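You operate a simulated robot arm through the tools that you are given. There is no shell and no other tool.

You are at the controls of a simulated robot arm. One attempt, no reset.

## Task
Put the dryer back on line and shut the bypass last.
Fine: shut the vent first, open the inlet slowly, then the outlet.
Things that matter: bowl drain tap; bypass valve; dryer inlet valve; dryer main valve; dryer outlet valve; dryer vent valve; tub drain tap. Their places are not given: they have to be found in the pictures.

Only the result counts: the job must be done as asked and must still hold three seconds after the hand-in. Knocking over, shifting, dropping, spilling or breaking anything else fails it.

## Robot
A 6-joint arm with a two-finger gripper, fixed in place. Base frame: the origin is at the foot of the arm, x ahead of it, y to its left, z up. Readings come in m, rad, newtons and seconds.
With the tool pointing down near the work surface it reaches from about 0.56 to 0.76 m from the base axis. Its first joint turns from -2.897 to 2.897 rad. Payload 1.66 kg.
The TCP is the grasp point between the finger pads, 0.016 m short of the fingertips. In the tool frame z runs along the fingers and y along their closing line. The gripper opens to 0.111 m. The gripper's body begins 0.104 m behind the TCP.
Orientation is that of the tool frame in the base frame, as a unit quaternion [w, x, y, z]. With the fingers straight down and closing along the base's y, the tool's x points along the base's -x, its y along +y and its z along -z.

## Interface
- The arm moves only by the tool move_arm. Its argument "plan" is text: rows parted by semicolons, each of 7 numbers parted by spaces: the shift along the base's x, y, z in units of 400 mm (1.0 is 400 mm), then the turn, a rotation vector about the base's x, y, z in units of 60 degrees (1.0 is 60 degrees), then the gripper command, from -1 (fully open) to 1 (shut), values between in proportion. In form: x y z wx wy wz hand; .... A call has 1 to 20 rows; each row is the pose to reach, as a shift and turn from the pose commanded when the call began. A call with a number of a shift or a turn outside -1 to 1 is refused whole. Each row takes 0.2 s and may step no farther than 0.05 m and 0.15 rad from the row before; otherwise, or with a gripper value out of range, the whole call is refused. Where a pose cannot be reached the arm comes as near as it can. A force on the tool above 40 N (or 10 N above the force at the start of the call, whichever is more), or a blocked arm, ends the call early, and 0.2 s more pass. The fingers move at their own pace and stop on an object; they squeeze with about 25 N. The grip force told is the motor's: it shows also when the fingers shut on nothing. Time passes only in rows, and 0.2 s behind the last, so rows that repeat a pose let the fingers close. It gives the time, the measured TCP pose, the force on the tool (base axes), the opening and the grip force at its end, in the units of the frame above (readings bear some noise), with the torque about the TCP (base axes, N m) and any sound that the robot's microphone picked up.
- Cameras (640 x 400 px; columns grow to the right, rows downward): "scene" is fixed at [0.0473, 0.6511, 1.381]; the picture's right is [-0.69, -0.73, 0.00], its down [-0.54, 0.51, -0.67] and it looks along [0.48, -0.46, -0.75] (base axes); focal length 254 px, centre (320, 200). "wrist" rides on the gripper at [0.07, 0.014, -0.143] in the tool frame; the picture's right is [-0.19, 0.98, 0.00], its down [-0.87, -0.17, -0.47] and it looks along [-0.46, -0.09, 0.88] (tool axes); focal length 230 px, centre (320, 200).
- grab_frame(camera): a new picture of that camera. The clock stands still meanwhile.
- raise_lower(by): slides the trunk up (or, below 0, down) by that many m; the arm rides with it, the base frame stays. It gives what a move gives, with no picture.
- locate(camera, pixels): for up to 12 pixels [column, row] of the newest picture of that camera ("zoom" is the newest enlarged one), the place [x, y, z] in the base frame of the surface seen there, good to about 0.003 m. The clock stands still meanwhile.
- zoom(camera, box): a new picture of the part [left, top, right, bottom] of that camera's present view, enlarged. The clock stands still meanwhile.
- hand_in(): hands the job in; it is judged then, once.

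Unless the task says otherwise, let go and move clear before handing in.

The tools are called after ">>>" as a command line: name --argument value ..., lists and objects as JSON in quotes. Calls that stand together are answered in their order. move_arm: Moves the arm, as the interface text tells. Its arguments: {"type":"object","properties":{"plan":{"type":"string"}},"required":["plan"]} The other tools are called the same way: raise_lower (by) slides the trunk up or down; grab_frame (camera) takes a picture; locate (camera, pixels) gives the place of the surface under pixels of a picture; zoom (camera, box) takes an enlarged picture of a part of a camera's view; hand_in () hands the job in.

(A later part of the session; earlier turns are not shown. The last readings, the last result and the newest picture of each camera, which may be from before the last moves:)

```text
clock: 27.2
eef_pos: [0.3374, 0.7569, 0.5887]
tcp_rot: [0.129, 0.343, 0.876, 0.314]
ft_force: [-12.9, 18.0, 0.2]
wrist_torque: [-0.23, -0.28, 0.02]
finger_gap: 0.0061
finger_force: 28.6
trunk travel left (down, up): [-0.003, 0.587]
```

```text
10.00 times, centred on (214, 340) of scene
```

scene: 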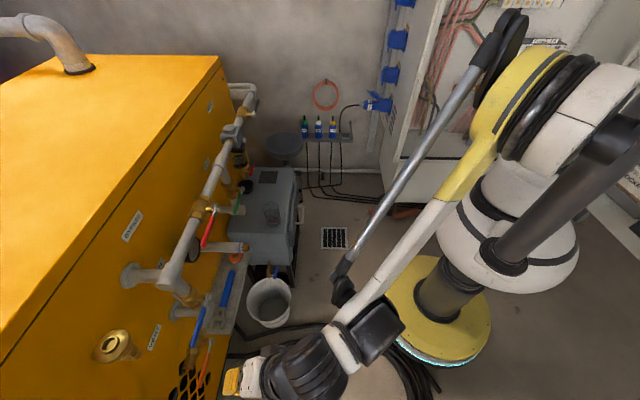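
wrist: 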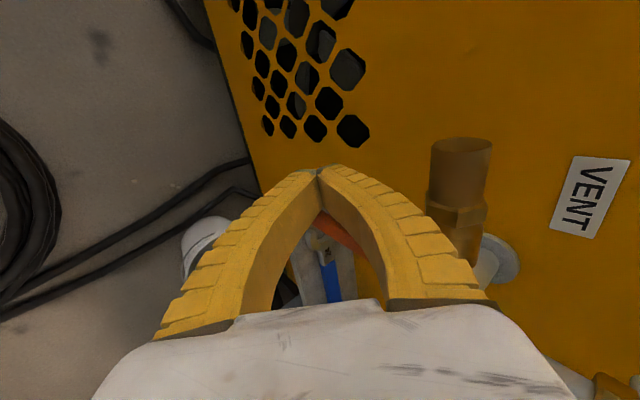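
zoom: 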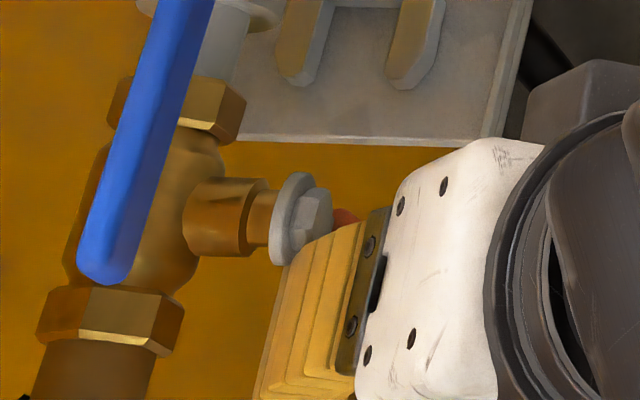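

The force rose to about 22 N along −d, and the torque puts the contact on the handle below the pivot, so the vent lever is at its vertical stop (shut). I'll back away.

>>> move_arm --plan "-.03 .03 0 0 0 0 1; -.05 .05 0 0 0 0 1; -.11 -.01 .08 0 0 0 1; -.19 -.09 .17 0 0 0 1; -.27 -.17 .26 0 0 0 1; -.31 -.21 .35 0 0 0 1"

>>> zoom --camera "scene" --box '[150, 270, 278, 350]'

>>> grab_frame --camera "wrist"

```text
refused: row 4 steps farther than a row can; nothing moved
```

```text
5.00 times, centred on (214, 310) of scene
```

zoom: 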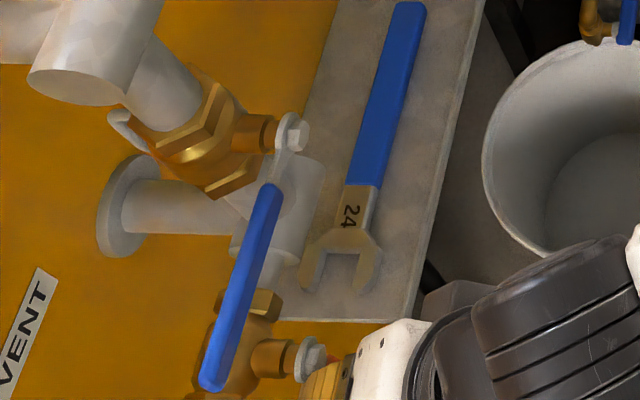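

```text
taken
```

wrist: 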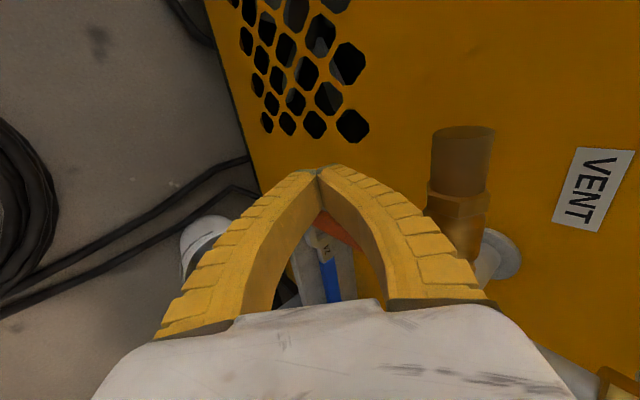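

The retreat was refused for step size, so nothing moved. I'll resend it with smaller steps.

>>> move_arm --plan "-.03 .03 0 0 0 0 1; -.05 .05 0 0 0 0 1; -.10 0 .05 0 0 0 1; -.16 -.06 .11 0 0 0 1; -.22 -.12 .17 0 0 0 1; -.28 -.18 .23 0 0 0 1; -.28 -.18 .34 0 0 0 1; -.28 -.18 .45 0 0 0 1"

>>> zoom --camera "scene" --box '[150, 290, 278, 370]'

>>> grab_frame --camera "wrist"

```text
clock: 29.0
eef_pos: [0.229, 0.6821, 0.7704]
tcp_rot: [0.13, 0.344, 0.876, 0.313]
ft_force: [0.2, 0.3, -0.1]
wrist_torque: [-0.02, 0.03, -0.01]
finger_gap: 0.0
finger_force: 28.4
trunk travel left (down, up): [-0.003, 0.587]
```

```text
5.00 times, centred on (214, 330) of scene
```

zoom: 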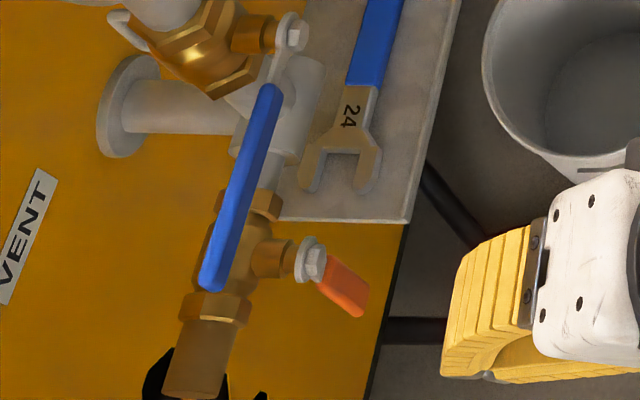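

```text
taken
```

wrist: 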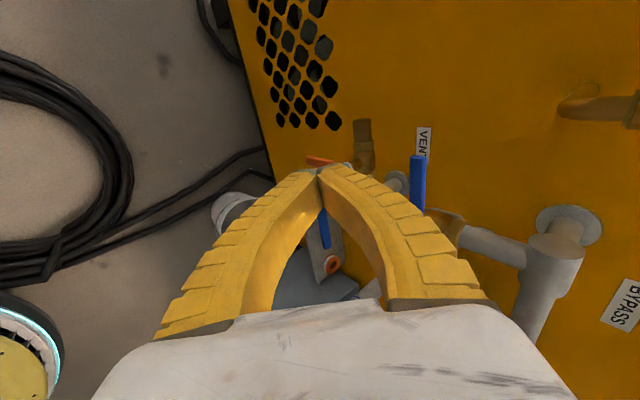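

The orange lever now hangs down (seen end-on at (345,290)). I'll verify its angle before moving on.

>>> locate --camera "zoom" --pixels '[[318, 265], [335, 270], [345, 290], [355, 310], [330, 265], [362, 300]]'

>>> zoom --camera "wrist" --box '[290, 110, 450, 210]'

```text
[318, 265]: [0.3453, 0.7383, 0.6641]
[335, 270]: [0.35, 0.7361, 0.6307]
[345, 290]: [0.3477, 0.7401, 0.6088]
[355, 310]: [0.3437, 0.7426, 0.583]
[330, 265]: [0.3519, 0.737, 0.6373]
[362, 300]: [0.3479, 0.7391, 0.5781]
```

```text
4.00 times, centred on (370, 160) of wrist
```

zoom: 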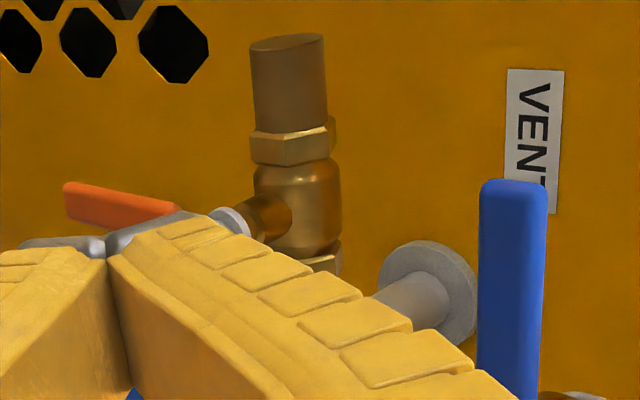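

The vent handle is vertical, so the vent is shut. Next I'll position the closed fingers just above the outer part of the blue inlet handle.

>>> move_arm --plan ".05 .0013 .091 0 0 0 1; .1 .0027 .182 0 0 0 1; .151 .004 .274 0 0 0 1; .199 .052 .219 0 0 0 1; .247 .1 .165 0 0 0 1; .2955 .149 .110 0 0 0 1; .2955 .149 .110 0 0 0 1"

>>> grab_frame --camera "wrist"

>>> zoom --camera "scene" --box '[140, 260, 268, 340]'

```text
clock: 30.6
eef_pos: [0.3476, 0.7432, 0.8124]
tcp_rot: [0.13, 0.345, 0.876, 0.312]
ft_force: [0.0, 1.0, -0.2]
wrist_torque: [-0.01, 0.01, 0.01]
finger_gap: 0.0002
finger_force: 28.8
trunk travel left (down, up): [-0.003, 0.587]
```

```text
taken
```

wrist: 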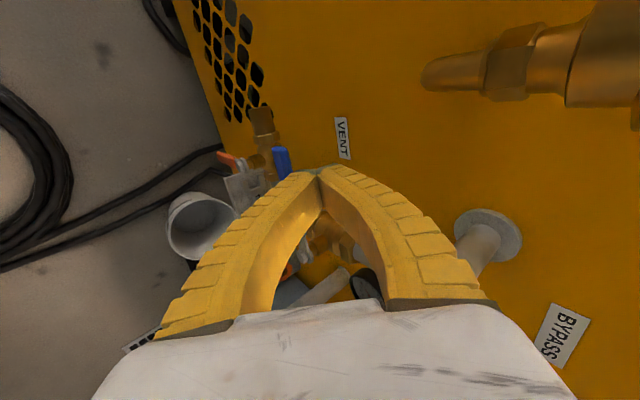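

```text
5.00 times, centred on (204, 300) of scene
```

zoom: 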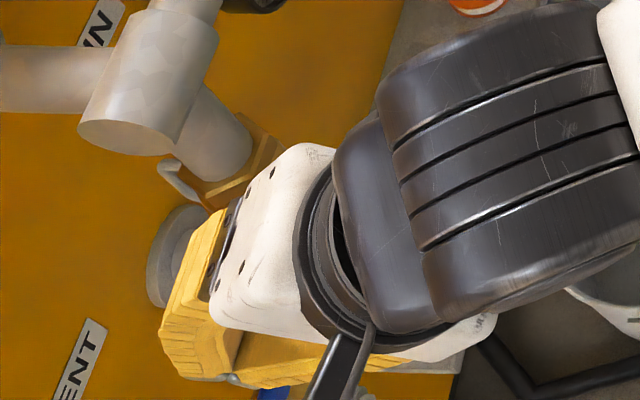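

The fingers sit just above the blue handle with no contact force. I'll push it down slowly (about 8°/s), with about 30° in this call, then check the gauge and listen.

>>> move_arm --plan ".0006 -.0006 -.018 0 0 0 1; .0012 -.0012 -.0355 0 0 0 1; .0003 -.0003 -.0402 0 0 0 1; -.0005 .0005 -.0449 0 0 0 1; -.0014 .0014 -.0496 0 0 0 1; -.0022 .0022 -.0543 0 0 0 1; -.0031 .0031 -.059 0 0 0 1; -.0039 .0039 -.0637 0 0 0 1; -.0048 .0048 -.0684 0 0 0 1; -.0056 .0056 -.0731 0 0 0 1; -.0065 .0065 -.0778 0 0 0 1; -.0065 .0065 -.0831 0 0 0 1; -.0065 .0065 -.0884 0 0 0 1; -.0065 .0065 -.0938 0 0 0 1; -.0066 .0066 -.0991 0 0 0 1; -.0066 .0066 -.1044 0 0 0 1; -.0066 .0066 -.1098 0 0 0 1; -.0067 .0067 -.1151 0 0 0 1; -.0067 .0067 -.1204 0 0 0 1; -.0067 .0067 -.1258 0 0 0 1"

>>> grab_frame --camera "wrist"

>>> zoom --camera "scene" --box '[170, 235, 250, 285]'

```text
clock: 34.8
eef_pos: [0.3449, 0.7437, 0.7641]
tcp_rot: [0.129, 0.344, 0.875, 0.314]
ft_force: [-1.2, -4.1, 2.3]
wrist_torque: [-0.06, 0.0, -0.04]
finger_gap: 0.0
finger_force: 29.0
trunk travel left (down, up): [-0.003, 0.587]
```

```text
taken
```

wrist: 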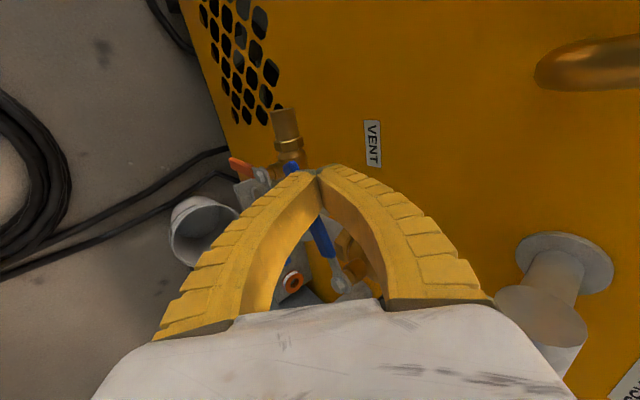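

```text
8.00 times, centred on (210, 260) of scene
```

zoom: 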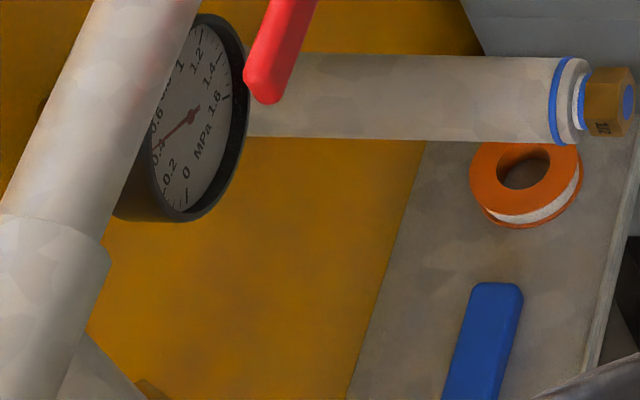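

The handle is turning and the gauge needle has risen from 0 to about 0.4 MPa, so the dryer is filling. I'll hold here a few seconds to let the pressure build slowly.

>>> move_arm --plan "0 0 0 0 0 0 1; 0 0 0 0 0 0 1; 0 0 0 0 0 0 1; 0 0 0 0 0 0 1; 0 0 0 0 0 0 1; 0 0 0 0 0 0 1; 0 0 0 0 0 0 1; 0 0 0 0 0 0 1; 0 0 0 0 0 0 1; 0 0 0 0 0 0 1; 0 0 0 0 0 0 1; 0 0 0 0 0 0 1; 0 0 0 0 0 0 1; 0 0 0 0 0 0 1; 0 0 0 0 0 0 1"

>>> zoom --camera "scene" --box '[170, 235, 250, 285]'

```text
clock: 38.0
eef_pos: [0.3441, 0.7434, 0.7637]
tcp_rot: [0.129, 0.345, 0.875, 0.313]
ft_force: [-3.7, -3.1, -0.9]
wrist_torque: [-0.04, 0.07, -0.05]
finger_gap: 0.0
finger_force: 28.4
trunk travel left (down, up): [-0.003, 0.587]
```

```text
8.00 times, centred on (210, 260) of scene
```

zoom: 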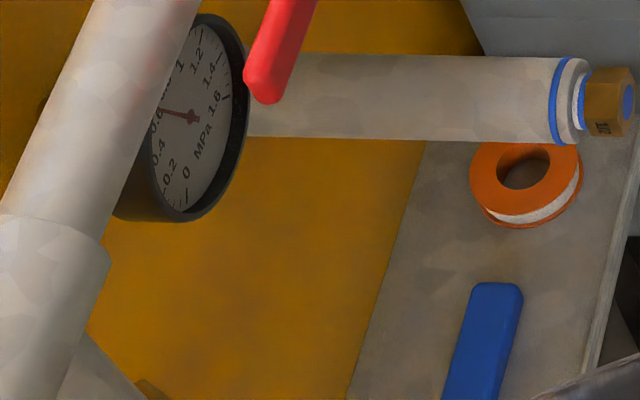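

The gauge has levelled near 0.65 MPa. I'll continue opening slowly to about 60°.

>>> move_arm --plan ".0009 -.0009 -.0049 0 0 0 1; .0019 -.0019 -.0097 0 0 0 1; .0028 -.0028 -.0146 0 0 0 1; .0038 -.0038 -.0194 0 0 0 1; .0047 -.0047 -.0243 0 0 0 1; .0056 -.0056 -.0291 0 0 0 1; .0066 -.0066 -.034 0 0 0 1; .0075 -.0075 -.0388 0 0 0 1; .0085 -.0085 -.0437 0 0 0 1; .0094 -.0094 -.0485 0 0 0 1; .0115 -.0115 -.0532 0 0 0 1; .0136 -.0136 -.0579 0 0 0 1; .0156 -.0156 -.0626 0 0 0 1; .0177 -.0177 -.0673 0 0 0 1; .0198 -.0198 -.072 0 0 0 1; .0219 -.0219 -.0767 0 0 0 1; .024 -.024 -.0814 0 0 0 1; .026 -.026 -.0861 0 0 0 1; .0281 -.0281 -.0908 0 0 0 1; .0302 -.0302 -.0955 0 0 0 1"

>>> zoom --camera "scene" --box '[170, 235, 250, 285]'

>>> grab_frame --camera "wrist"

```text
clock: 42.2
eef_pos: [0.3561, 0.7316, 0.7237]
tcp_rot: [0.13, 0.345, 0.875, 0.314]
ft_force: [-2.9, -1.2, 1.5]
wrist_torque: [-0.04, 0.03, -0.06]
finger_gap: 0.0001
finger_force: 28.2
trunk travel left (down, up): [-0.003, 0.587]
```

```text
8.00 times, centred on (210, 260) of scene
```

zoom: 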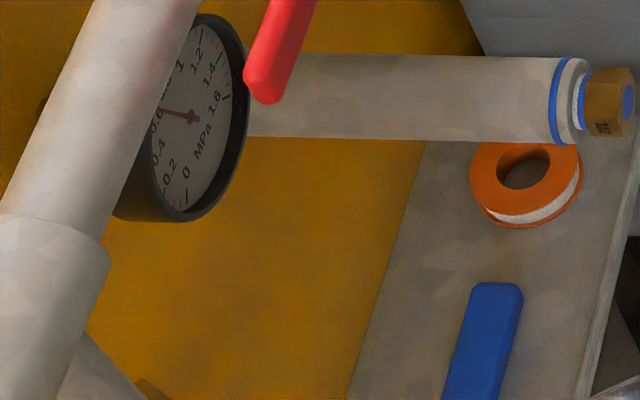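

```text
taken
```

wrist: 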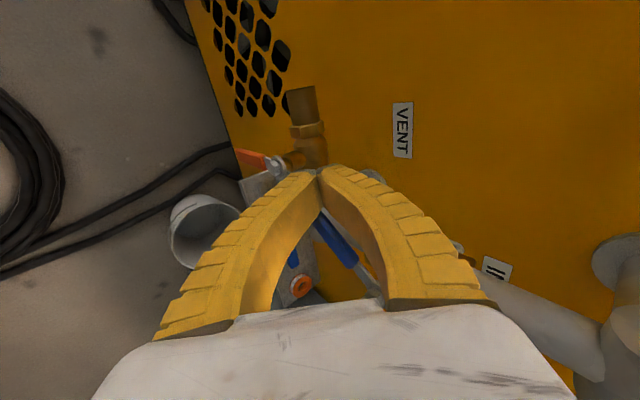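

The gauge is steady at about 0.65 MPa. I'll finish the turn to the vertical stop.

>>> move_arm --plan ".0044 -.0044 -.0053 0 0 0 1; .0087 -.0087 -.0106 0 0 0 1; .0131 -.0131 -.0159 0 0 0 1; .0175 -.0175 -.0213 0 0 0 1; .0219 -.0219 -.0266 0 0 0 1; .0262 -.0262 -.0319 0 0 0 1; .0306 -.0306 -.0372 0 0 0 1; .0355 -.0355 -.0402 0 0 0 1; .0404 -.0404 -.0431 0 0 0 1; .0453 -.0453 -.0461 0 0 0 1; .0502 -.0502 -.0491 0 0 0 1; .055 -.055 -.0521 0 0 0 1; .0599 -.0599 -.055 0 0 0 1; .0648 -.0648 -.058 0 0 0 1; .0697 -.0697 -.061 0 0 0 1; .0741 -.0741 -.0614 0 0 0 1; .0785 -.0785 -.0617 0 0 0 1; .083 -.083 -.0617 0 0 0 1"

>>> zoom --camera "wrist" --box '[240, 130, 440, 330]'

>>> zoom --camera "scene" --box '[150, 260, 278, 340]'

```text
clock: 46.0
eef_pos: [0.3866, 0.7016, 0.6995]
tcp_rot: [0.128, 0.342, 0.876, 0.314]
ft_force: [-18.0, 27.9, 5.2]
wrist_torque: [-0.54, -0.46, -0.01]
finger_gap: 0.0062
finger_force: 29.5
trunk travel left (down, up): [-0.003, 0.587]
```

```text
2.00 times, centred on (340, 230) of wrist
```

zoom: 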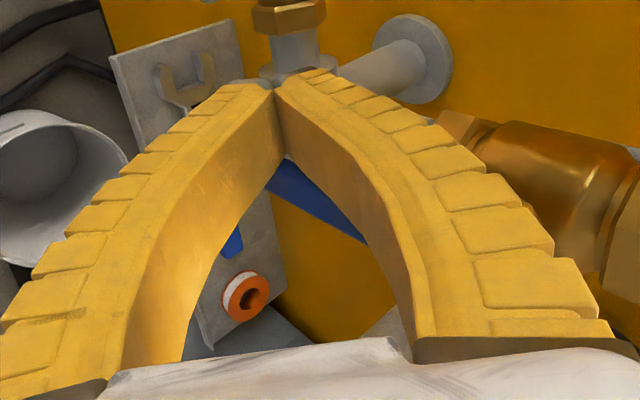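

```text
5.00 times, centred on (214, 300) of scene
```

zoom: 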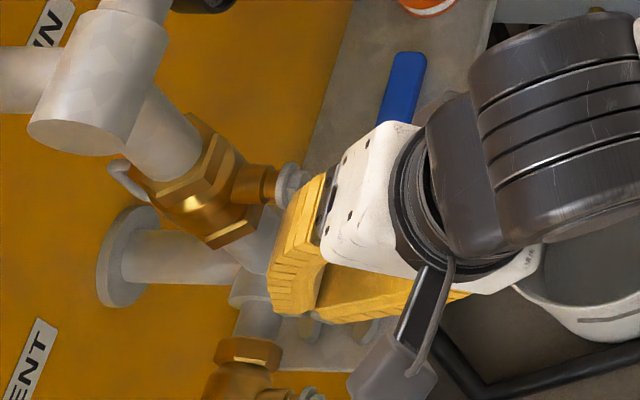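

The push-back of about 33 N shows the inlet lever is at its stop, vertical. I'll back away and check it, and locate the beaker and stub pipe near the outlet.

>>> move_arm --plan "-.03 .03 0 0 0 0 1; -.05 .05 0 0 0 0 1; -.10 0 .05 0 0 0 1; -.16 -.06 .11 0 0 0 1; -.22 -.12 .17 0 0 0 1; -.28 -.18 .23 0 0 0 1; -.28 -.18 .34 0 0 0 1; -.28 -.18 .42 0 0 0 1"

>>> zoom --camera "scene" --box '[150, 260, 278, 340]'

>>> grab_frame --camera "scene"

>>> locate --camera "scene" --pixels '[[272, 205], [272, 222], [244, 247], [237, 245], [222, 247], [255, 180], [285, 200], [230, 170], [185, 265], [176, 285], [190, 245], [207, 232]]'

>>> locate --camera "zoom" --pixels '[[298, 133], [310, 165], [318, 180], [330, 200], [305, 150]]'

```text
clock: 47.8
eef_pos: [0.2787, 0.6263, 0.8695]
tcp_rot: [0.129, 0.344, 0.876, 0.313]
ft_force: [-0.2, -0.2, 0.3]
wrist_torque: [-0.01, 0.0, -0.04]
finger_gap: 0.0
finger_force: 28.5
trunk travel left (down, up): [-0.003, 0.587]
```

```text
5.00 times, centred on (214, 300) of scene
```

zoom: 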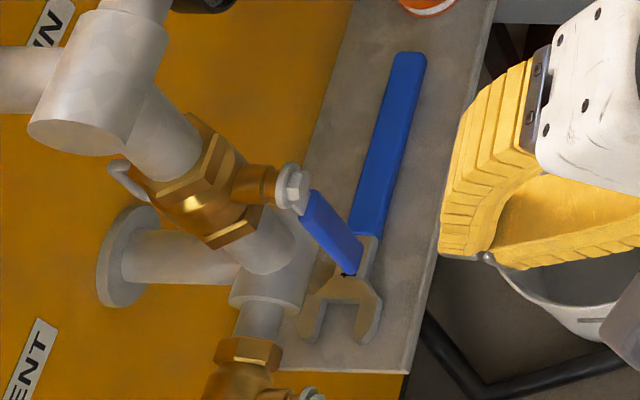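

```text
taken
```

scene: 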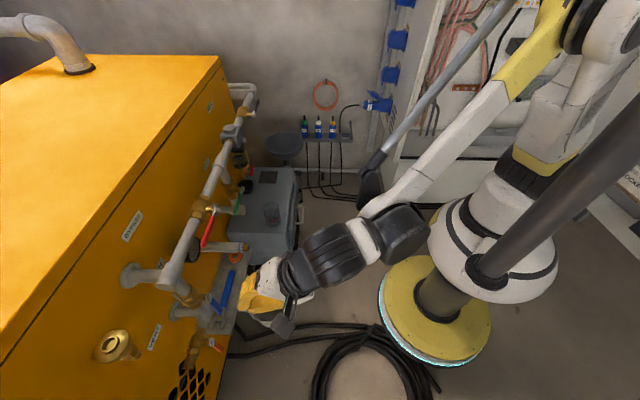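

```text
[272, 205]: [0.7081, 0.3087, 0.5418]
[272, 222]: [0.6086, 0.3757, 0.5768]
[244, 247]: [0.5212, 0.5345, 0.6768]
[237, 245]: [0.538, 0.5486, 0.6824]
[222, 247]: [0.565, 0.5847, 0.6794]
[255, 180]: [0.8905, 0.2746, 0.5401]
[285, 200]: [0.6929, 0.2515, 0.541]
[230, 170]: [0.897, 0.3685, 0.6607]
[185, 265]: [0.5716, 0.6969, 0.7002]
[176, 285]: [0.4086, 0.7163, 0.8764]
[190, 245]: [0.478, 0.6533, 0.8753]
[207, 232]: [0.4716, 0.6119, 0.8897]
```

```text
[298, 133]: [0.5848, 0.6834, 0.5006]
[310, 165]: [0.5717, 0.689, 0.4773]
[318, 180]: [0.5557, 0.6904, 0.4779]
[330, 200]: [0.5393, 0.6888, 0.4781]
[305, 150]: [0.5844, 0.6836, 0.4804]
```

The blue lever hangs down and the gauge is up, so the inlet is open. The beaker top (z≈0.58) and the stub end (s≈0) are clear of the planned path, so I'll move across to just above the green outlet handle.

>>> move_arm --plan ".0811 -.0599 .0033 0 0 0 1; .1623 -.1198 .0065 0 0 0 1; .2434 -.1796 .0098 0 0 0 1; .3245 -.2395 .013 0 0 0 1; .4056 -.2994 .0163 0 0 0 1; .4868 -.3593 .0195 0 0 0 1; .5679 -.4191 .0228 0 0 0 1; .649 -.479 .026 0 0 0 1; .649 -.479 .026 0 0 0 1"

>>> grab_frame --camera "wrist"

>>> zoom --camera "scene" --box '[150, 260, 278, 340]'

>>> locate --camera "zoom" --pixels '[[298, 185], [315, 210], [330, 235], [345, 255], [310, 225]]'

>>> zoom --camera "scene" --box '[170, 160, 298, 240]'

```text
clock: 49.8
eef_pos: [0.5375, 0.4336, 0.8787]
tcp_rot: [0.129, 0.345, 0.875, 0.313]
ft_force: [-0.2, 0.3, 0.0]
wrist_torque: [0.04, -0.01, 0.04]
finger_gap: 0.0
finger_force: 28.1
trunk travel left (down, up): [-0.003, 0.587]
```

```text
taken
```

wrist: 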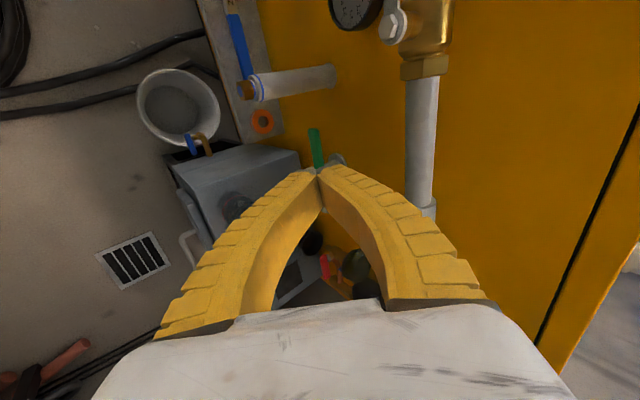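

```text
5.00 times, centred on (214, 300) of scene
```

zoom: 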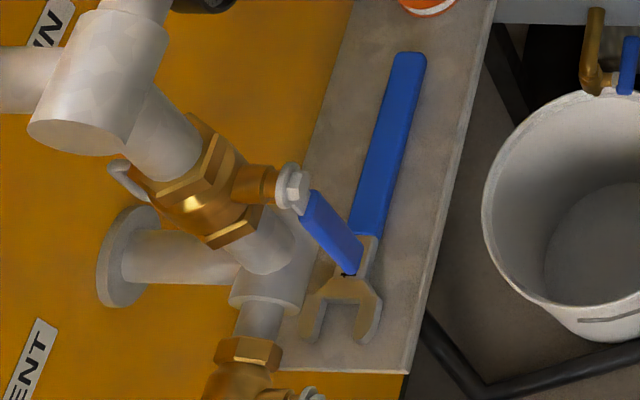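

```text
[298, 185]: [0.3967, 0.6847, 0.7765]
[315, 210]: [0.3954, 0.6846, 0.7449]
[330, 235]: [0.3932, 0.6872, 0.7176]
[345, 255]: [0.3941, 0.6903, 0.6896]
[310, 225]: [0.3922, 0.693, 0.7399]
```

```text
5.00 times, centred on (234, 200) of scene
```

zoom: 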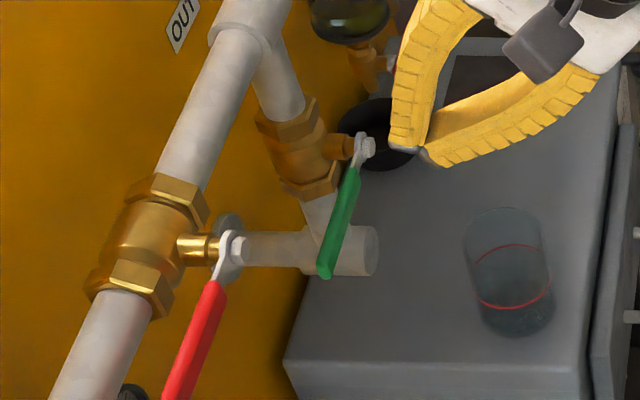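

The blue handle is confirmed vertical. The fingers are in front of the green handle, so I'll move in to just above its outer part.

>>> move_arm --plan ".0373 .0374 -.0401 0 0 0 1; .0745 .0748 -.0803 0 0 0 1; .1118 .1121 -.1204 0 0 0 1; .149 .1495 -.1605 0 0 0 1; .149 .1495 -.1605 0 0 0 1"

>>> grab_frame --camera "wrist"

>>> zoom --camera "scene" --box '[170, 160, 298, 240]'

```text
clock: 51.0
eef_pos: [0.5981, 0.4963, 0.8131]
tcp_rot: [0.129, 0.344, 0.876, 0.313]
ft_force: [0.5, -0.7, -0.9]
wrist_torque: [0.01, 0.02, -0.02]
finger_gap: 0.0
finger_force: 28.9
trunk travel left (down, up): [-0.003, 0.587]
```

```text
taken
```

wrist: 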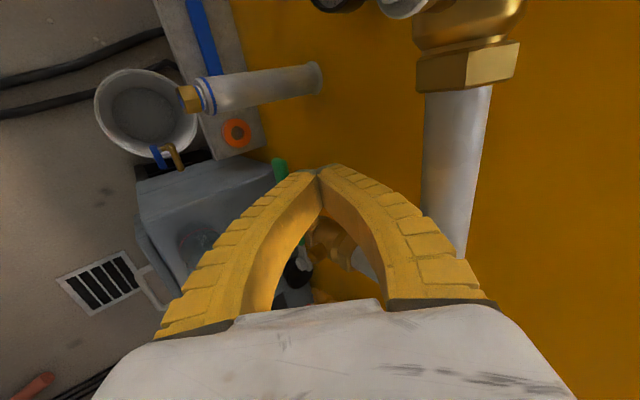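

```text
5.00 times, centred on (234, 200) of scene
```

zoom: 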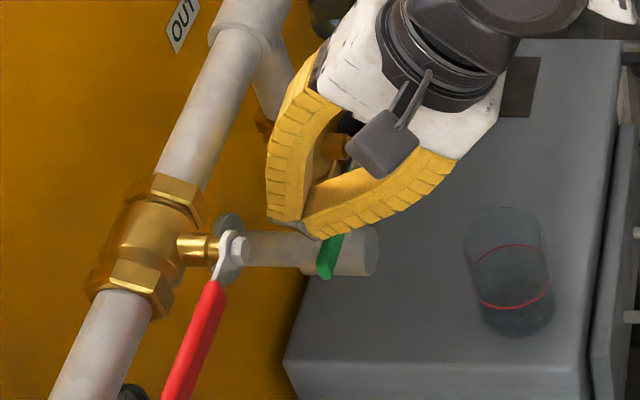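

The green handle is just below the fingers with no contact force. I'll push it along the same arc to vertical.

>>> move_arm --plan ".0018 -.0018 -.019 0 0 0 1; .0035 -.0035 -.0373 0 0 0 1; .001 -.001 -.0514 0 0 0 1; -.0016 .0016 -.0654 0 0 0 1; -.0042 .0042 -.0795 0 0 0 1; -.0043 .0043 -.0955 0 0 0 1; -.0044 .0044 -.1115 0 0 0 1; -.0044 .0044 -.1275 0 0 0 1; -.0013 .0013 -.1437 0 0 0 1; .0018 -.0018 -.1598 0 0 0 1; .005 -.005 -.176 0 0 0 1; .0119 -.0119 -.1917 0 0 0 1; .0189 -.0189 -.2073 0 0 0 1; .0258 -.0258 -.223 0 0 0 1; .036 -.036 -.2354 0 0 0 1; .0462 -.0462 -.2479 0 0 0 1; .0564 -.0564 -.2603 0 0 0 1; .0695 -.0695 -.2682 0 0 0 1; .0825 -.0825 -.2761 0 0 0 1; .0955 -.0955 -.284 0 0 0 1"

>>> grab_frame --camera "wrist"

>>> zoom --camera "scene" --box '[170, 160, 298, 240]'

```text
clock: 55.2
eef_pos: [0.6344, 0.4568, 0.701]
tcp_rot: [0.129, 0.345, 0.875, 0.313]
ft_force: [-0.2, -0.1, -0.1]
wrist_torque: [-0.02, -0.05, -0.01]
finger_gap: 0.0
finger_force: 28.4
trunk travel left (down, up): [-0.003, 0.587]
```

```text
taken
```

wrist: 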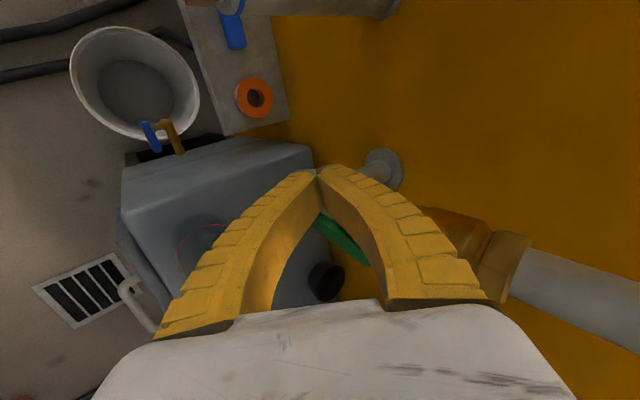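

```text
5.00 times, centred on (234, 200) of scene
```

zoom: 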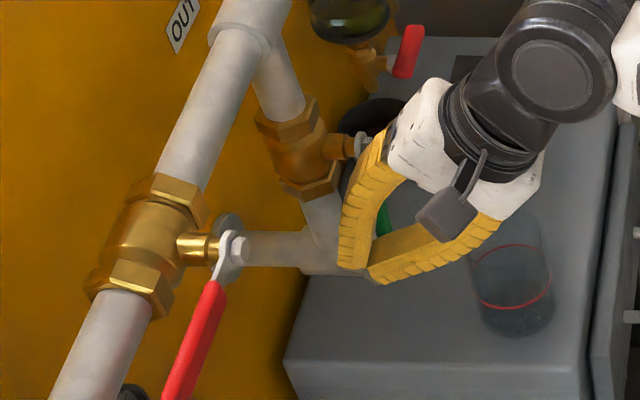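

It's near vertical with no force yet. I'll nudge to the stop.

>>> move_arm --plan ".005 -.005 0 0 0 0 1; .0095 -.0095 0 0 0 0 1; .013 -.013 0 0 0 0 1; .0155 -.0155 0 0 0 0 1"

```text
clock: 56.2
eef_pos: [0.6425, 0.4519, 0.7001]
tcp_rot: [0.129, 0.344, 0.876, 0.313]
ft_force: [-1.2, 1.3, -1.1]
wrist_torque: [0.02, 0.04, -0.04]
finger_gap: 0.0001
finger_force: 28.7
trunk travel left (down, up): [-0.003, 0.587]
```

Still only light contact, so I'll push a little further.

>>> move_arm --plan ".004 -.004 0 0 0 0 1; .008 -.008 0 0 0 0 1; .011 -.011 0 0 0 0 1; .014 -.014 0 0 0 0 1"

>>> grab_frame --camera "wrist"

```text
clock: 57.2
eef_pos: [0.6426, 0.4495, 0.701]
tcp_rot: [0.127, 0.342, 0.876, 0.315]
ft_force: [-7.3, 8.3, 2.1]
wrist_torque: [0.0, 0.0, -0.03]
finger_gap: 0.006
finger_force: 28.7
trunk travel left (down, up): [-0.003, 0.587]
stopped in row 4: the force on the tool passed its limit at 42 N (the readings are from after the stop); the commanded pose is now the measured one
```

```text
taken
```

wrist: 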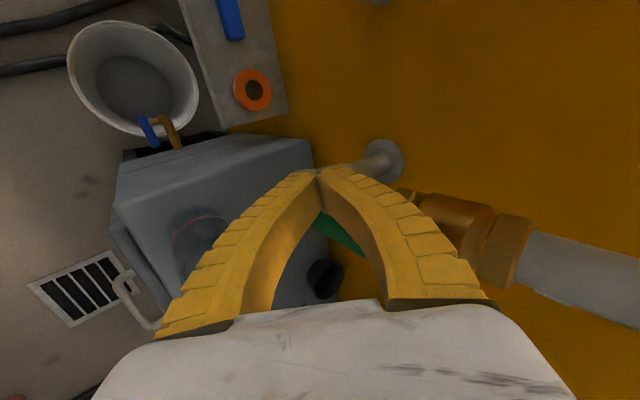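

The stop was reached at 42 N, so the outlet lever is at its end. I'll back off and verify.

>>> move_arm --plan "-.03 .03 0 0 0 0 1; -.055 .055 0 0 0 0 1; -.105 .005 .05 0 0 0 1; -.165 -.055 .11 0 0 0 1; -.225 -.115 .17 0 0 0 1; -.285 -.175 .23 0 0 0 1; -.285 -.175 .34 0 0 0 1; -.285 -.175 .45 0 0 0 1; -.285 -.175 .55 0 0 0 1"

>>> zoom --camera "scene" --box '[170, 160, 298, 240]'

>>> grab_frame --camera "wrist"

```text
clock: 59.2
eef_pos: [0.5288, 0.3773, 0.9202]
tcp_rot: [0.127, 0.343, 0.876, 0.315]
ft_force: [0.3, 0.6, 0.4]
wrist_torque: [0.02, 0.01, 0.02]
finger_gap: 0.0004
finger_force: 28.7
trunk travel left (down, up): [-0.003, 0.587]
```

```text
5.00 times, centred on (234, 200) of scene
```

zoom: 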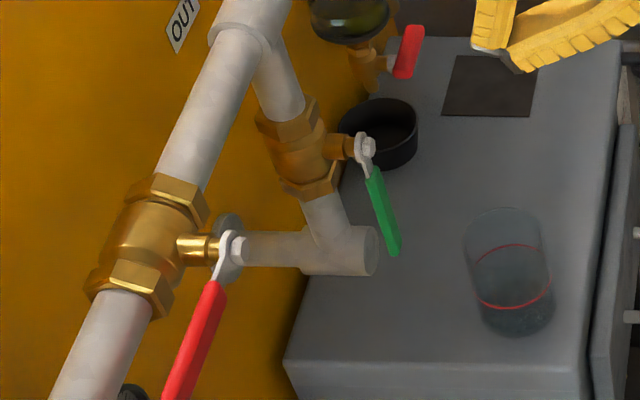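

```text
taken
```

wrist: 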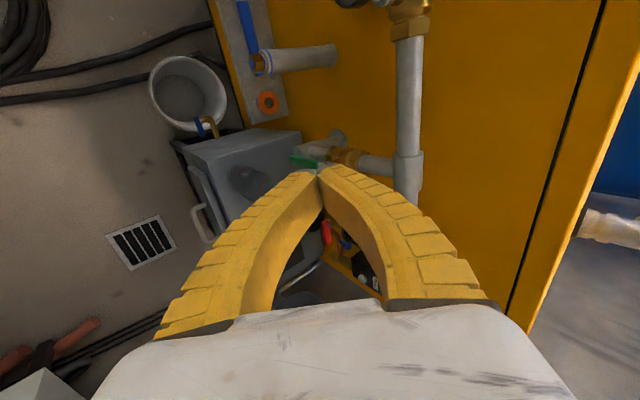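

The green lever now hangs down at (380,210). I'll check its verticality and refine the red handle's geometry.

>>> locate --camera "zoom" --pixels '[[368, 148], [372, 180], [382, 210], [392, 245], [238, 248], [226, 262], [215, 295], [200, 330], [180, 375], [170, 395], [150, 240], [180, 180]]'

>>> zoom --camera "scene" --box '[160, 200, 260, 262]'

```text
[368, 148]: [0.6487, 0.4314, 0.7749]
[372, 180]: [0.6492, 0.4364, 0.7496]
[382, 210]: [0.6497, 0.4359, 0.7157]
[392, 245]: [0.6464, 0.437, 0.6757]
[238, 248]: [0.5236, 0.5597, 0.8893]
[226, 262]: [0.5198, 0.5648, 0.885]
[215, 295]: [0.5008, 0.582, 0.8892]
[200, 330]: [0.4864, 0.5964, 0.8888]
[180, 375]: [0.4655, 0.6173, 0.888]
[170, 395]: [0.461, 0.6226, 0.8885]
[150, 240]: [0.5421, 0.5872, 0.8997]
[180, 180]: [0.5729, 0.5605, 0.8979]
```

```text
6.40 times, centred on (210, 231) of scene
```

zoom: 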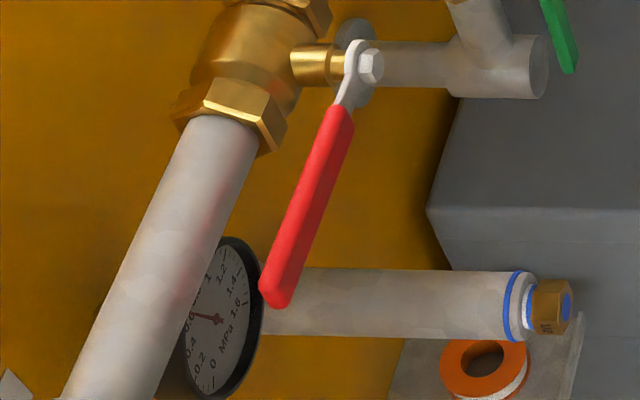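

The green lever is vertical, so the outlet is open. Red handle: pivot s≈−0.0255, z≈0.886, n≈0.132. I'll move to just above its outer part to shut the bypass last.

>>> move_arm --plan "-.0532 .0752 .0416 0 0 0 1; -.1063 .1503 .0832 0 0 0 1; -.1595 .2255 .1248 0 0 0 1; -.2127 .3007 .1663 0 0 0 1; -.2658 .3758 .2079 0 0 0 1; -.319 .451 .2495 0 0 0 1; -.2791 .4908 .1939 0 0 0 1; -.2393 .5305 .1383 0 0 0 1; -.1994 .5703 .0826 0 0 0 1; -.1595 .61 .027 0 0 0 1; -.1595 .61 .027 0 0 0 1"

>>> grab_frame --camera "wrist"

>>> zoom --camera "scene" --box '[160, 200, 260, 262]'

```text
clock: 61.6
eef_pos: [0.4666, 0.6213, 0.9314]
tcp_rot: [0.126, 0.343, 0.877, 0.313]
ft_force: [1.1, 0.5, -0.4]
wrist_torque: [-0.01, 0.0, 0.01]
finger_gap: 0.0001
finger_force: 29.0
trunk travel left (down, up): [-0.003, 0.587]
```

```text
taken
```

wrist: 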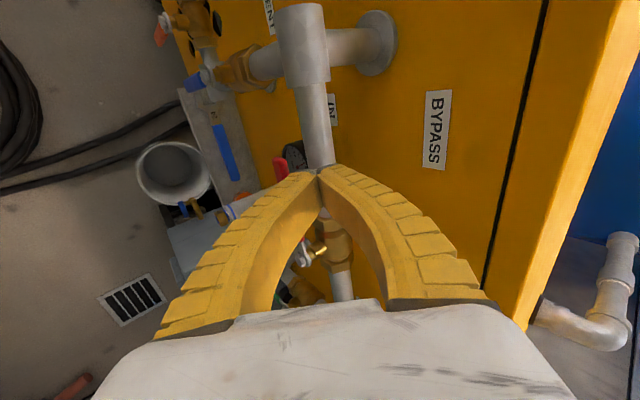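

```text
6.40 times, centred on (210, 231) of scene
```

zoom: 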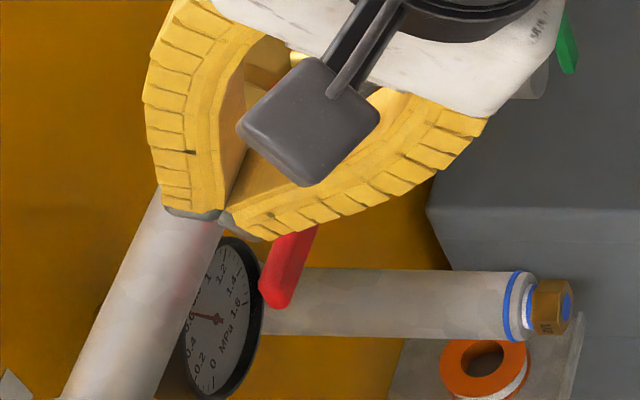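

The fingers are above the red handle, its tip visible at wrist pixel (280,170), with no contact force. I'll test-push down gently to confirm the direction.

>>> move_arm --plan "-.0045 -.0025 -.026 0 0 0 1; -.0054 -.0016 -.0518 0 0 0 1; -.008 .001 -.068 0 0 0 1; -.0106 .0036 -.0845 0 0 0 1; -.0132 .0062 -.1008 0 0 0 1"

>>> zoom --camera "scene" --box '[160, 200, 260, 262]'

>>> grab_frame --camera "wrist"

```text
clock: 62.8
eef_pos: [0.4598, 0.6224, 0.891]
tcp_rot: [0.127, 0.343, 0.876, 0.314]
ft_force: [-9.1, -11.4, 6.2]
wrist_torque: [-0.01, 0.03, -0.11]
finger_gap: 0.0066
finger_force: 28.5
trunk travel left (down, up): [-0.003, 0.587]
```

```text
6.40 times, centred on (210, 231) of scene
```

zoom: 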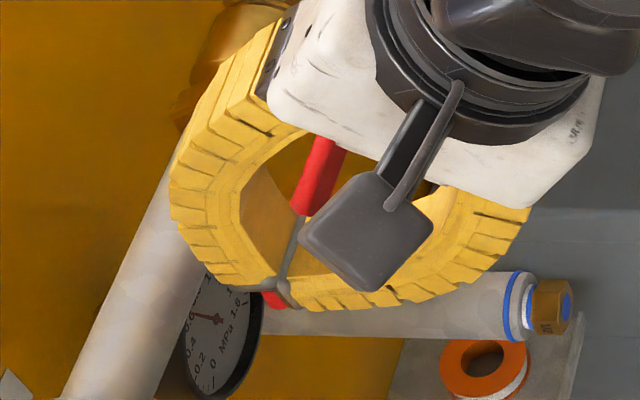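

```text
taken
```

wrist: 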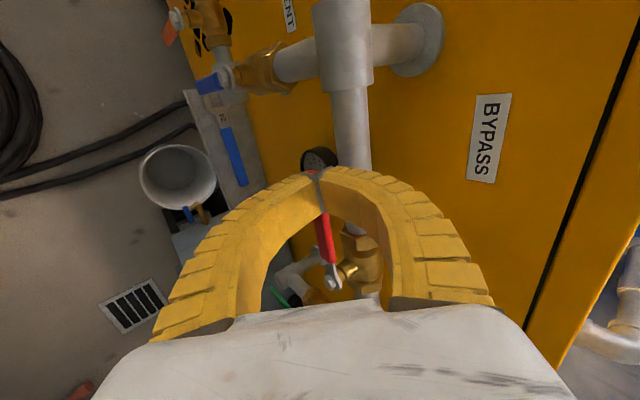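

The force is about 15 N outward and the fingers have been wedged open by 6 mm. I'll measure the lever angle before pushing on.

>>> zoom --camera "wrist" --box '[270, 140, 390, 300]'

>>> zoom --camera "scene" --box '[190, 215, 240, 255]'

>>> locate --camera "scene" --pixels '[[213, 224], [210, 229], [208, 233], [202, 247]]'

>>> locate --camera "wrist" --pixels '[[333, 262], [328, 245], [322, 225], [331, 280], [308, 173]]'

```text
2.50 times, centred on (330, 220) of wrist
```

zoom: 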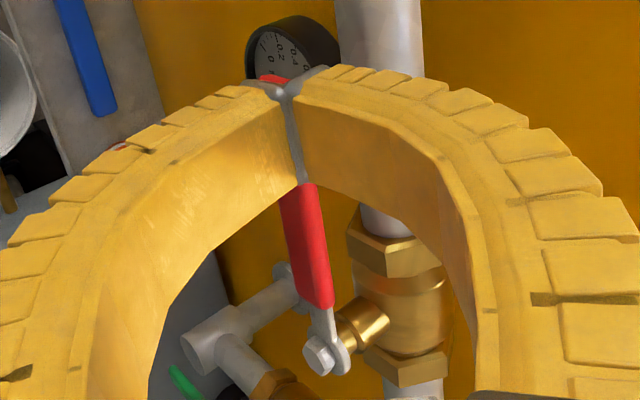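

```text
10.00 times, centred on (215, 235) of scene
```

zoom: 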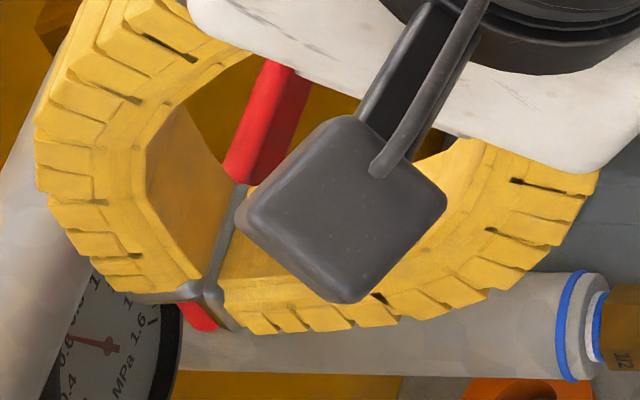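

```text
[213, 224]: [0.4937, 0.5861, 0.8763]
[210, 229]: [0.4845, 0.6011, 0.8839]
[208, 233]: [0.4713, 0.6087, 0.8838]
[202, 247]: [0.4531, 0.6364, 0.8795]
```

```text
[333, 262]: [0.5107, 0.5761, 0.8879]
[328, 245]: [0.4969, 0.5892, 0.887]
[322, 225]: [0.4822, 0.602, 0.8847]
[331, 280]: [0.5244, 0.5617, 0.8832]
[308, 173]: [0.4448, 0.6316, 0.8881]
```

The red lever has barely moved (about 3°), and the inclined fingers are just wedging outward against it. I'll back off, pitch the tool closer to horizontal and open the gripper so I can grip the lever properly.

>>> move_arm --plan "-.03 -.03 .05 0 0 0 1; -.08 -.08 .1 0 0 0 1; -.14 -.14 .125 0 0 0 1; -.2 -.2 .125 0 0 0 0.5; -.2 -.2 .125 .0673 -.0673 0 0.1; -.2 -.2 .125 .1347 -.1347 0 0.1; -.2 -.2 .125 .202 -.202 0 0.1; -.2 -.2 .125 .2694 -.2694 0 0.1; -.2 -.2 .125 .3367 -.3367 0 0.1; -.2 -.2 .125 .404 -.404 0 0.1; -.2 -.2 .125 .4714 -.4714 0 0.1"

>>> grab_frame --camera "scene"

>>> grab_frame --camera "wrist"

```text
clock: 65.2
eef_pos: [0.3808, 0.5449, 0.9411]
tcp_rot: [0.248, 0.275, 0.717, 0.59]
ft_force: [-0.4, -0.5, -0.1]
wrist_torque: [0.04, 0.01, -0.01]
finger_gap: 0.0525
finger_force: 1.2
trunk travel left (down, up): [-0.003, 0.587]
```

```text
taken
```

scene: 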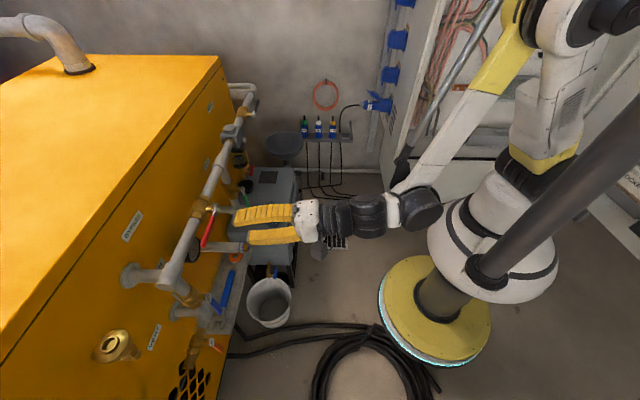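

```text
taken
```

wrist: 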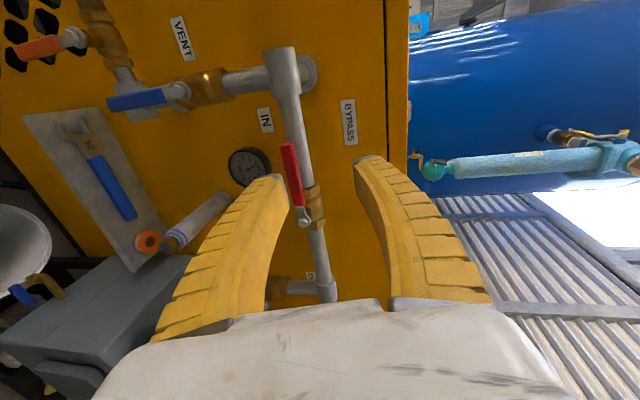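

The tool is now nearly horizontal (10° down) with a vertical closing line. I'll straddle the red handle at about 85 mm from its pivot.

>>> move_arm --plan ".05 .047 -.07 0 0 0 0.1; .1 .094 -.1475 0 0 0 0.1; .1534 .1407 -.1475 0 0 0 0.1; .2068 .1873 -.1475 0 0 0 0.1; .2068 .1873 -.1475 0 0 0 0.1"

>>> grab_frame --camera "wrist"

>>> zoom --camera "scene" --box '[160, 200, 260, 262]'

```text
clock: 66.4
eef_pos: [0.4635, 0.6173, 0.8813]
tcp_rot: [0.249, 0.277, 0.717, 0.589]
ft_force: [0.1, -0.6, -0.1]
wrist_torque: [-0.02, 0.01, 0.02]
finger_gap: 0.0525
finger_force: 1.7
trunk travel left (down, up): [-0.003, 0.587]
```

```text
taken
```

wrist: 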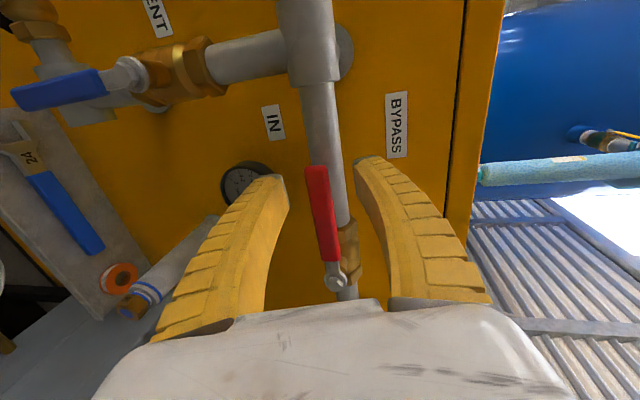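

```text
6.40 times, centred on (210, 231) of scene
```

zoom: 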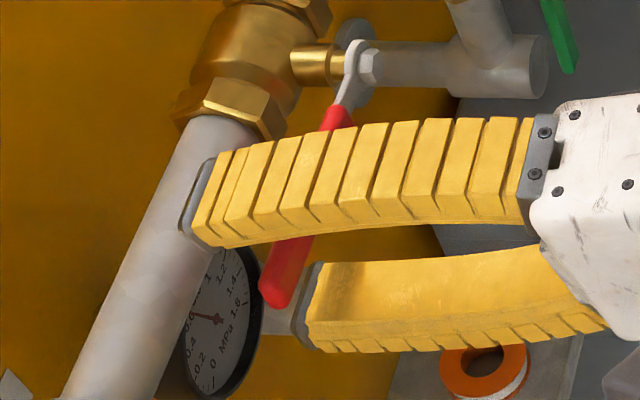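

The fingers straddle the red handle cleanly. I'll close on it.

>>> move_arm --plan "0 0 0 0 0 0 0.4; 0 0 0 0 0 0 0.7; 0 0 0 0 0 0 1; 0 0 0 0 0 0 1; 0 0 0 0 0 0 1"

>>> grab_frame --camera "wrist"

```text
clock: 67.6
eef_pos: [0.4629, 0.6187, 0.8812]
tcp_rot: [0.248, 0.278, 0.717, 0.589]
ft_force: [-6.0, -6.3, -6.4]
wrist_torque: [0.44, 0.34, -0.13]
finger_gap: 0.0149
finger_force: 34.4
trunk travel left (down, up): [-0.003, 0.587]
```

```text
taken
```

wrist: 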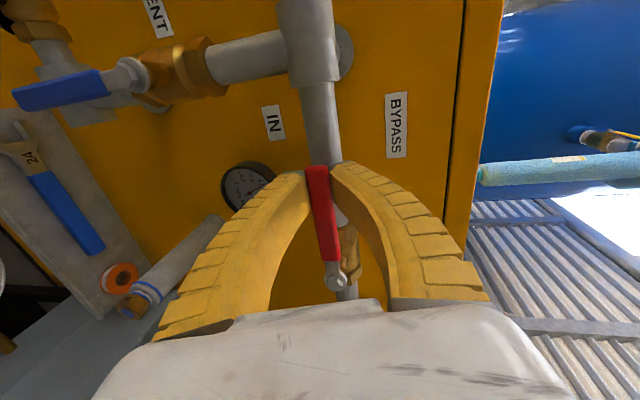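

The lever is gripped (gap 15 mm). I'll try turning it about 7° downward along its arc and watch the force.

>>> move_arm --plan ".0005 -.0005 -.0093 -.0295 -.0295 0 1; .0013 -.0013 -.0185 -.0589 -.0589 0 1; .0023 -.0023 -.0276 -.0884 -.0884 0 1"

>>> grab_frame --camera "wrist"

```text
clock: 68.3
eef_pos: [0.4631, 0.6179, 0.8791]
tcp_rot: [0.28, 0.247, 0.726, 0.578]
ft_force: [1.9, -3.8, 31.4]
wrist_torque: [0.64, 0.1, -0.21]
finger_gap: 0.0144
finger_force: 33.6
trunk travel left (down, up): [-0.003, 0.587]
stopped in row 3: the force on the tool passed its limit at 45 N (the readings are from after the stop); the commanded pose is now the measured one
```

```text
taken
```

wrist: 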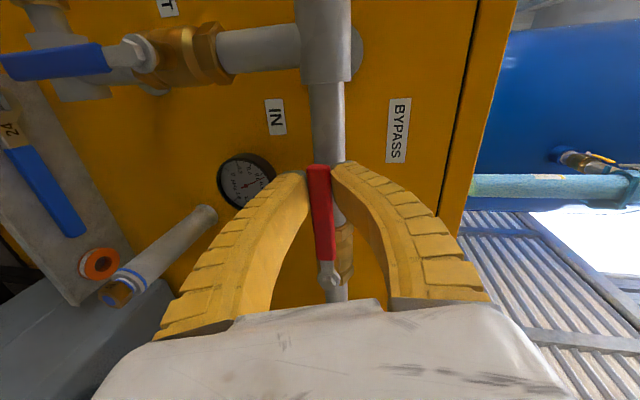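

Downward is blocked at 45 N, so this lever must turn the other way. I'll try turning it upward.

>>> move_arm --plan "-.0004 .0004 .0111 .0354 .0354 0 1; -.0005 .0005 .0222 .0707 .0707 0 1; 0 0 .0333 .1061 .1061 0 1; .0007 -.0007 .0444 .1414 .1414 0 1; .0019 -.0019 .0554 .1768 .1768 0 1"

>>> grab_frame --camera "wrist"

```text
clock: 69.5
eef_pos: [0.4663, 0.6176, 0.8987]
tcp_rot: [0.187, 0.326, 0.692, 0.616]
ft_force: [-1.8, -15.2, -11.2]
wrist_torque: [0.4, 0.51, -0.38]
finger_gap: 0.0166
finger_force: 34.0
trunk travel left (down, up): [-0.003, 0.587]
```

```text
taken
```

wrist: 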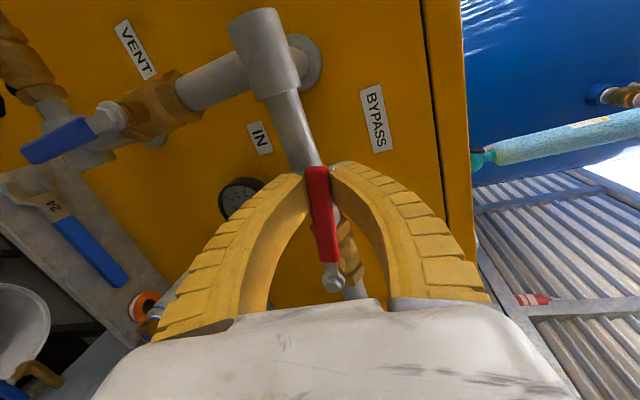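

Upward works: the lever is about 9° up with moderate resistance. I'll continue along the arc to 45°.

>>> move_arm --plan ".0013 -.0013 .0085 .0277 .0277 0 1; .0027 -.0027 .017 .0554 .0554 0 1; .0047 -.0047 .0259 .0849 .0849 0 1; .0067 -.0067 .0348 .1143 .1143 0 1; .0092 -.0092 .0433 .1438 .1438 0 1; .0117 -.0117 .0518 .1732 .1732 0 1; .0147 -.0147 .06 .2027 .2027 0 1; .0177 -.0177 .0683 .2322 .2322 0 1; .0212 -.0212 .0761 .2616 .2616 0 1; .0248 -.0248 .084 .2911 .2911 0 1; .0287 -.0287 .0913 .3205 .3205 0 1; .0327 -.0327 .0985 .35 .35 0 1; .0371 -.0371 .1054 .3795 .3795 0 1; .0415 -.0415 .1123 .4089 .4089 0 1"

>>> grab_frame --camera "wrist"

>>> grab_frame --camera "scene"

```text
clock: 72.5
eef_pos: [0.4824, 0.602, 0.9433]
tcp_rot: [-0.037, 0.48, 0.571, 0.665]
ft_force: [0.3, -12.8, -15.6]
wrist_torque: [0.2, 0.27, -0.06]
finger_gap: 0.0151
finger_force: 34.4
trunk travel left (down, up): [-0.003, 0.587]
```

```text
taken
```

wrist: 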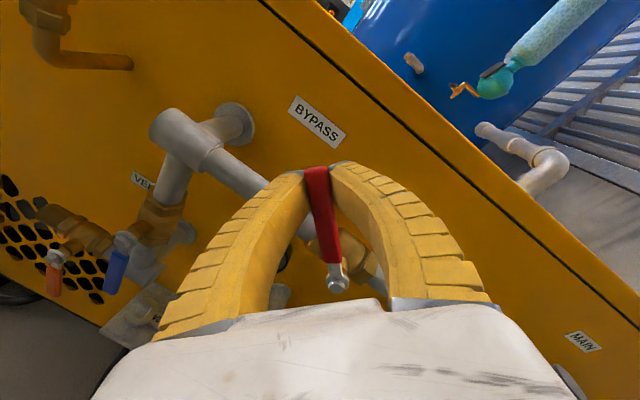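

```text
taken
```

scene: 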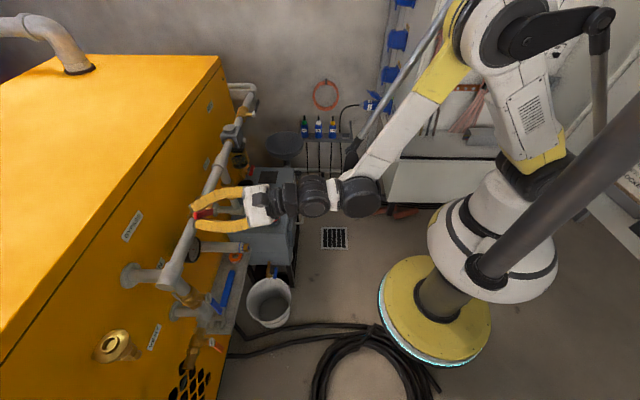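

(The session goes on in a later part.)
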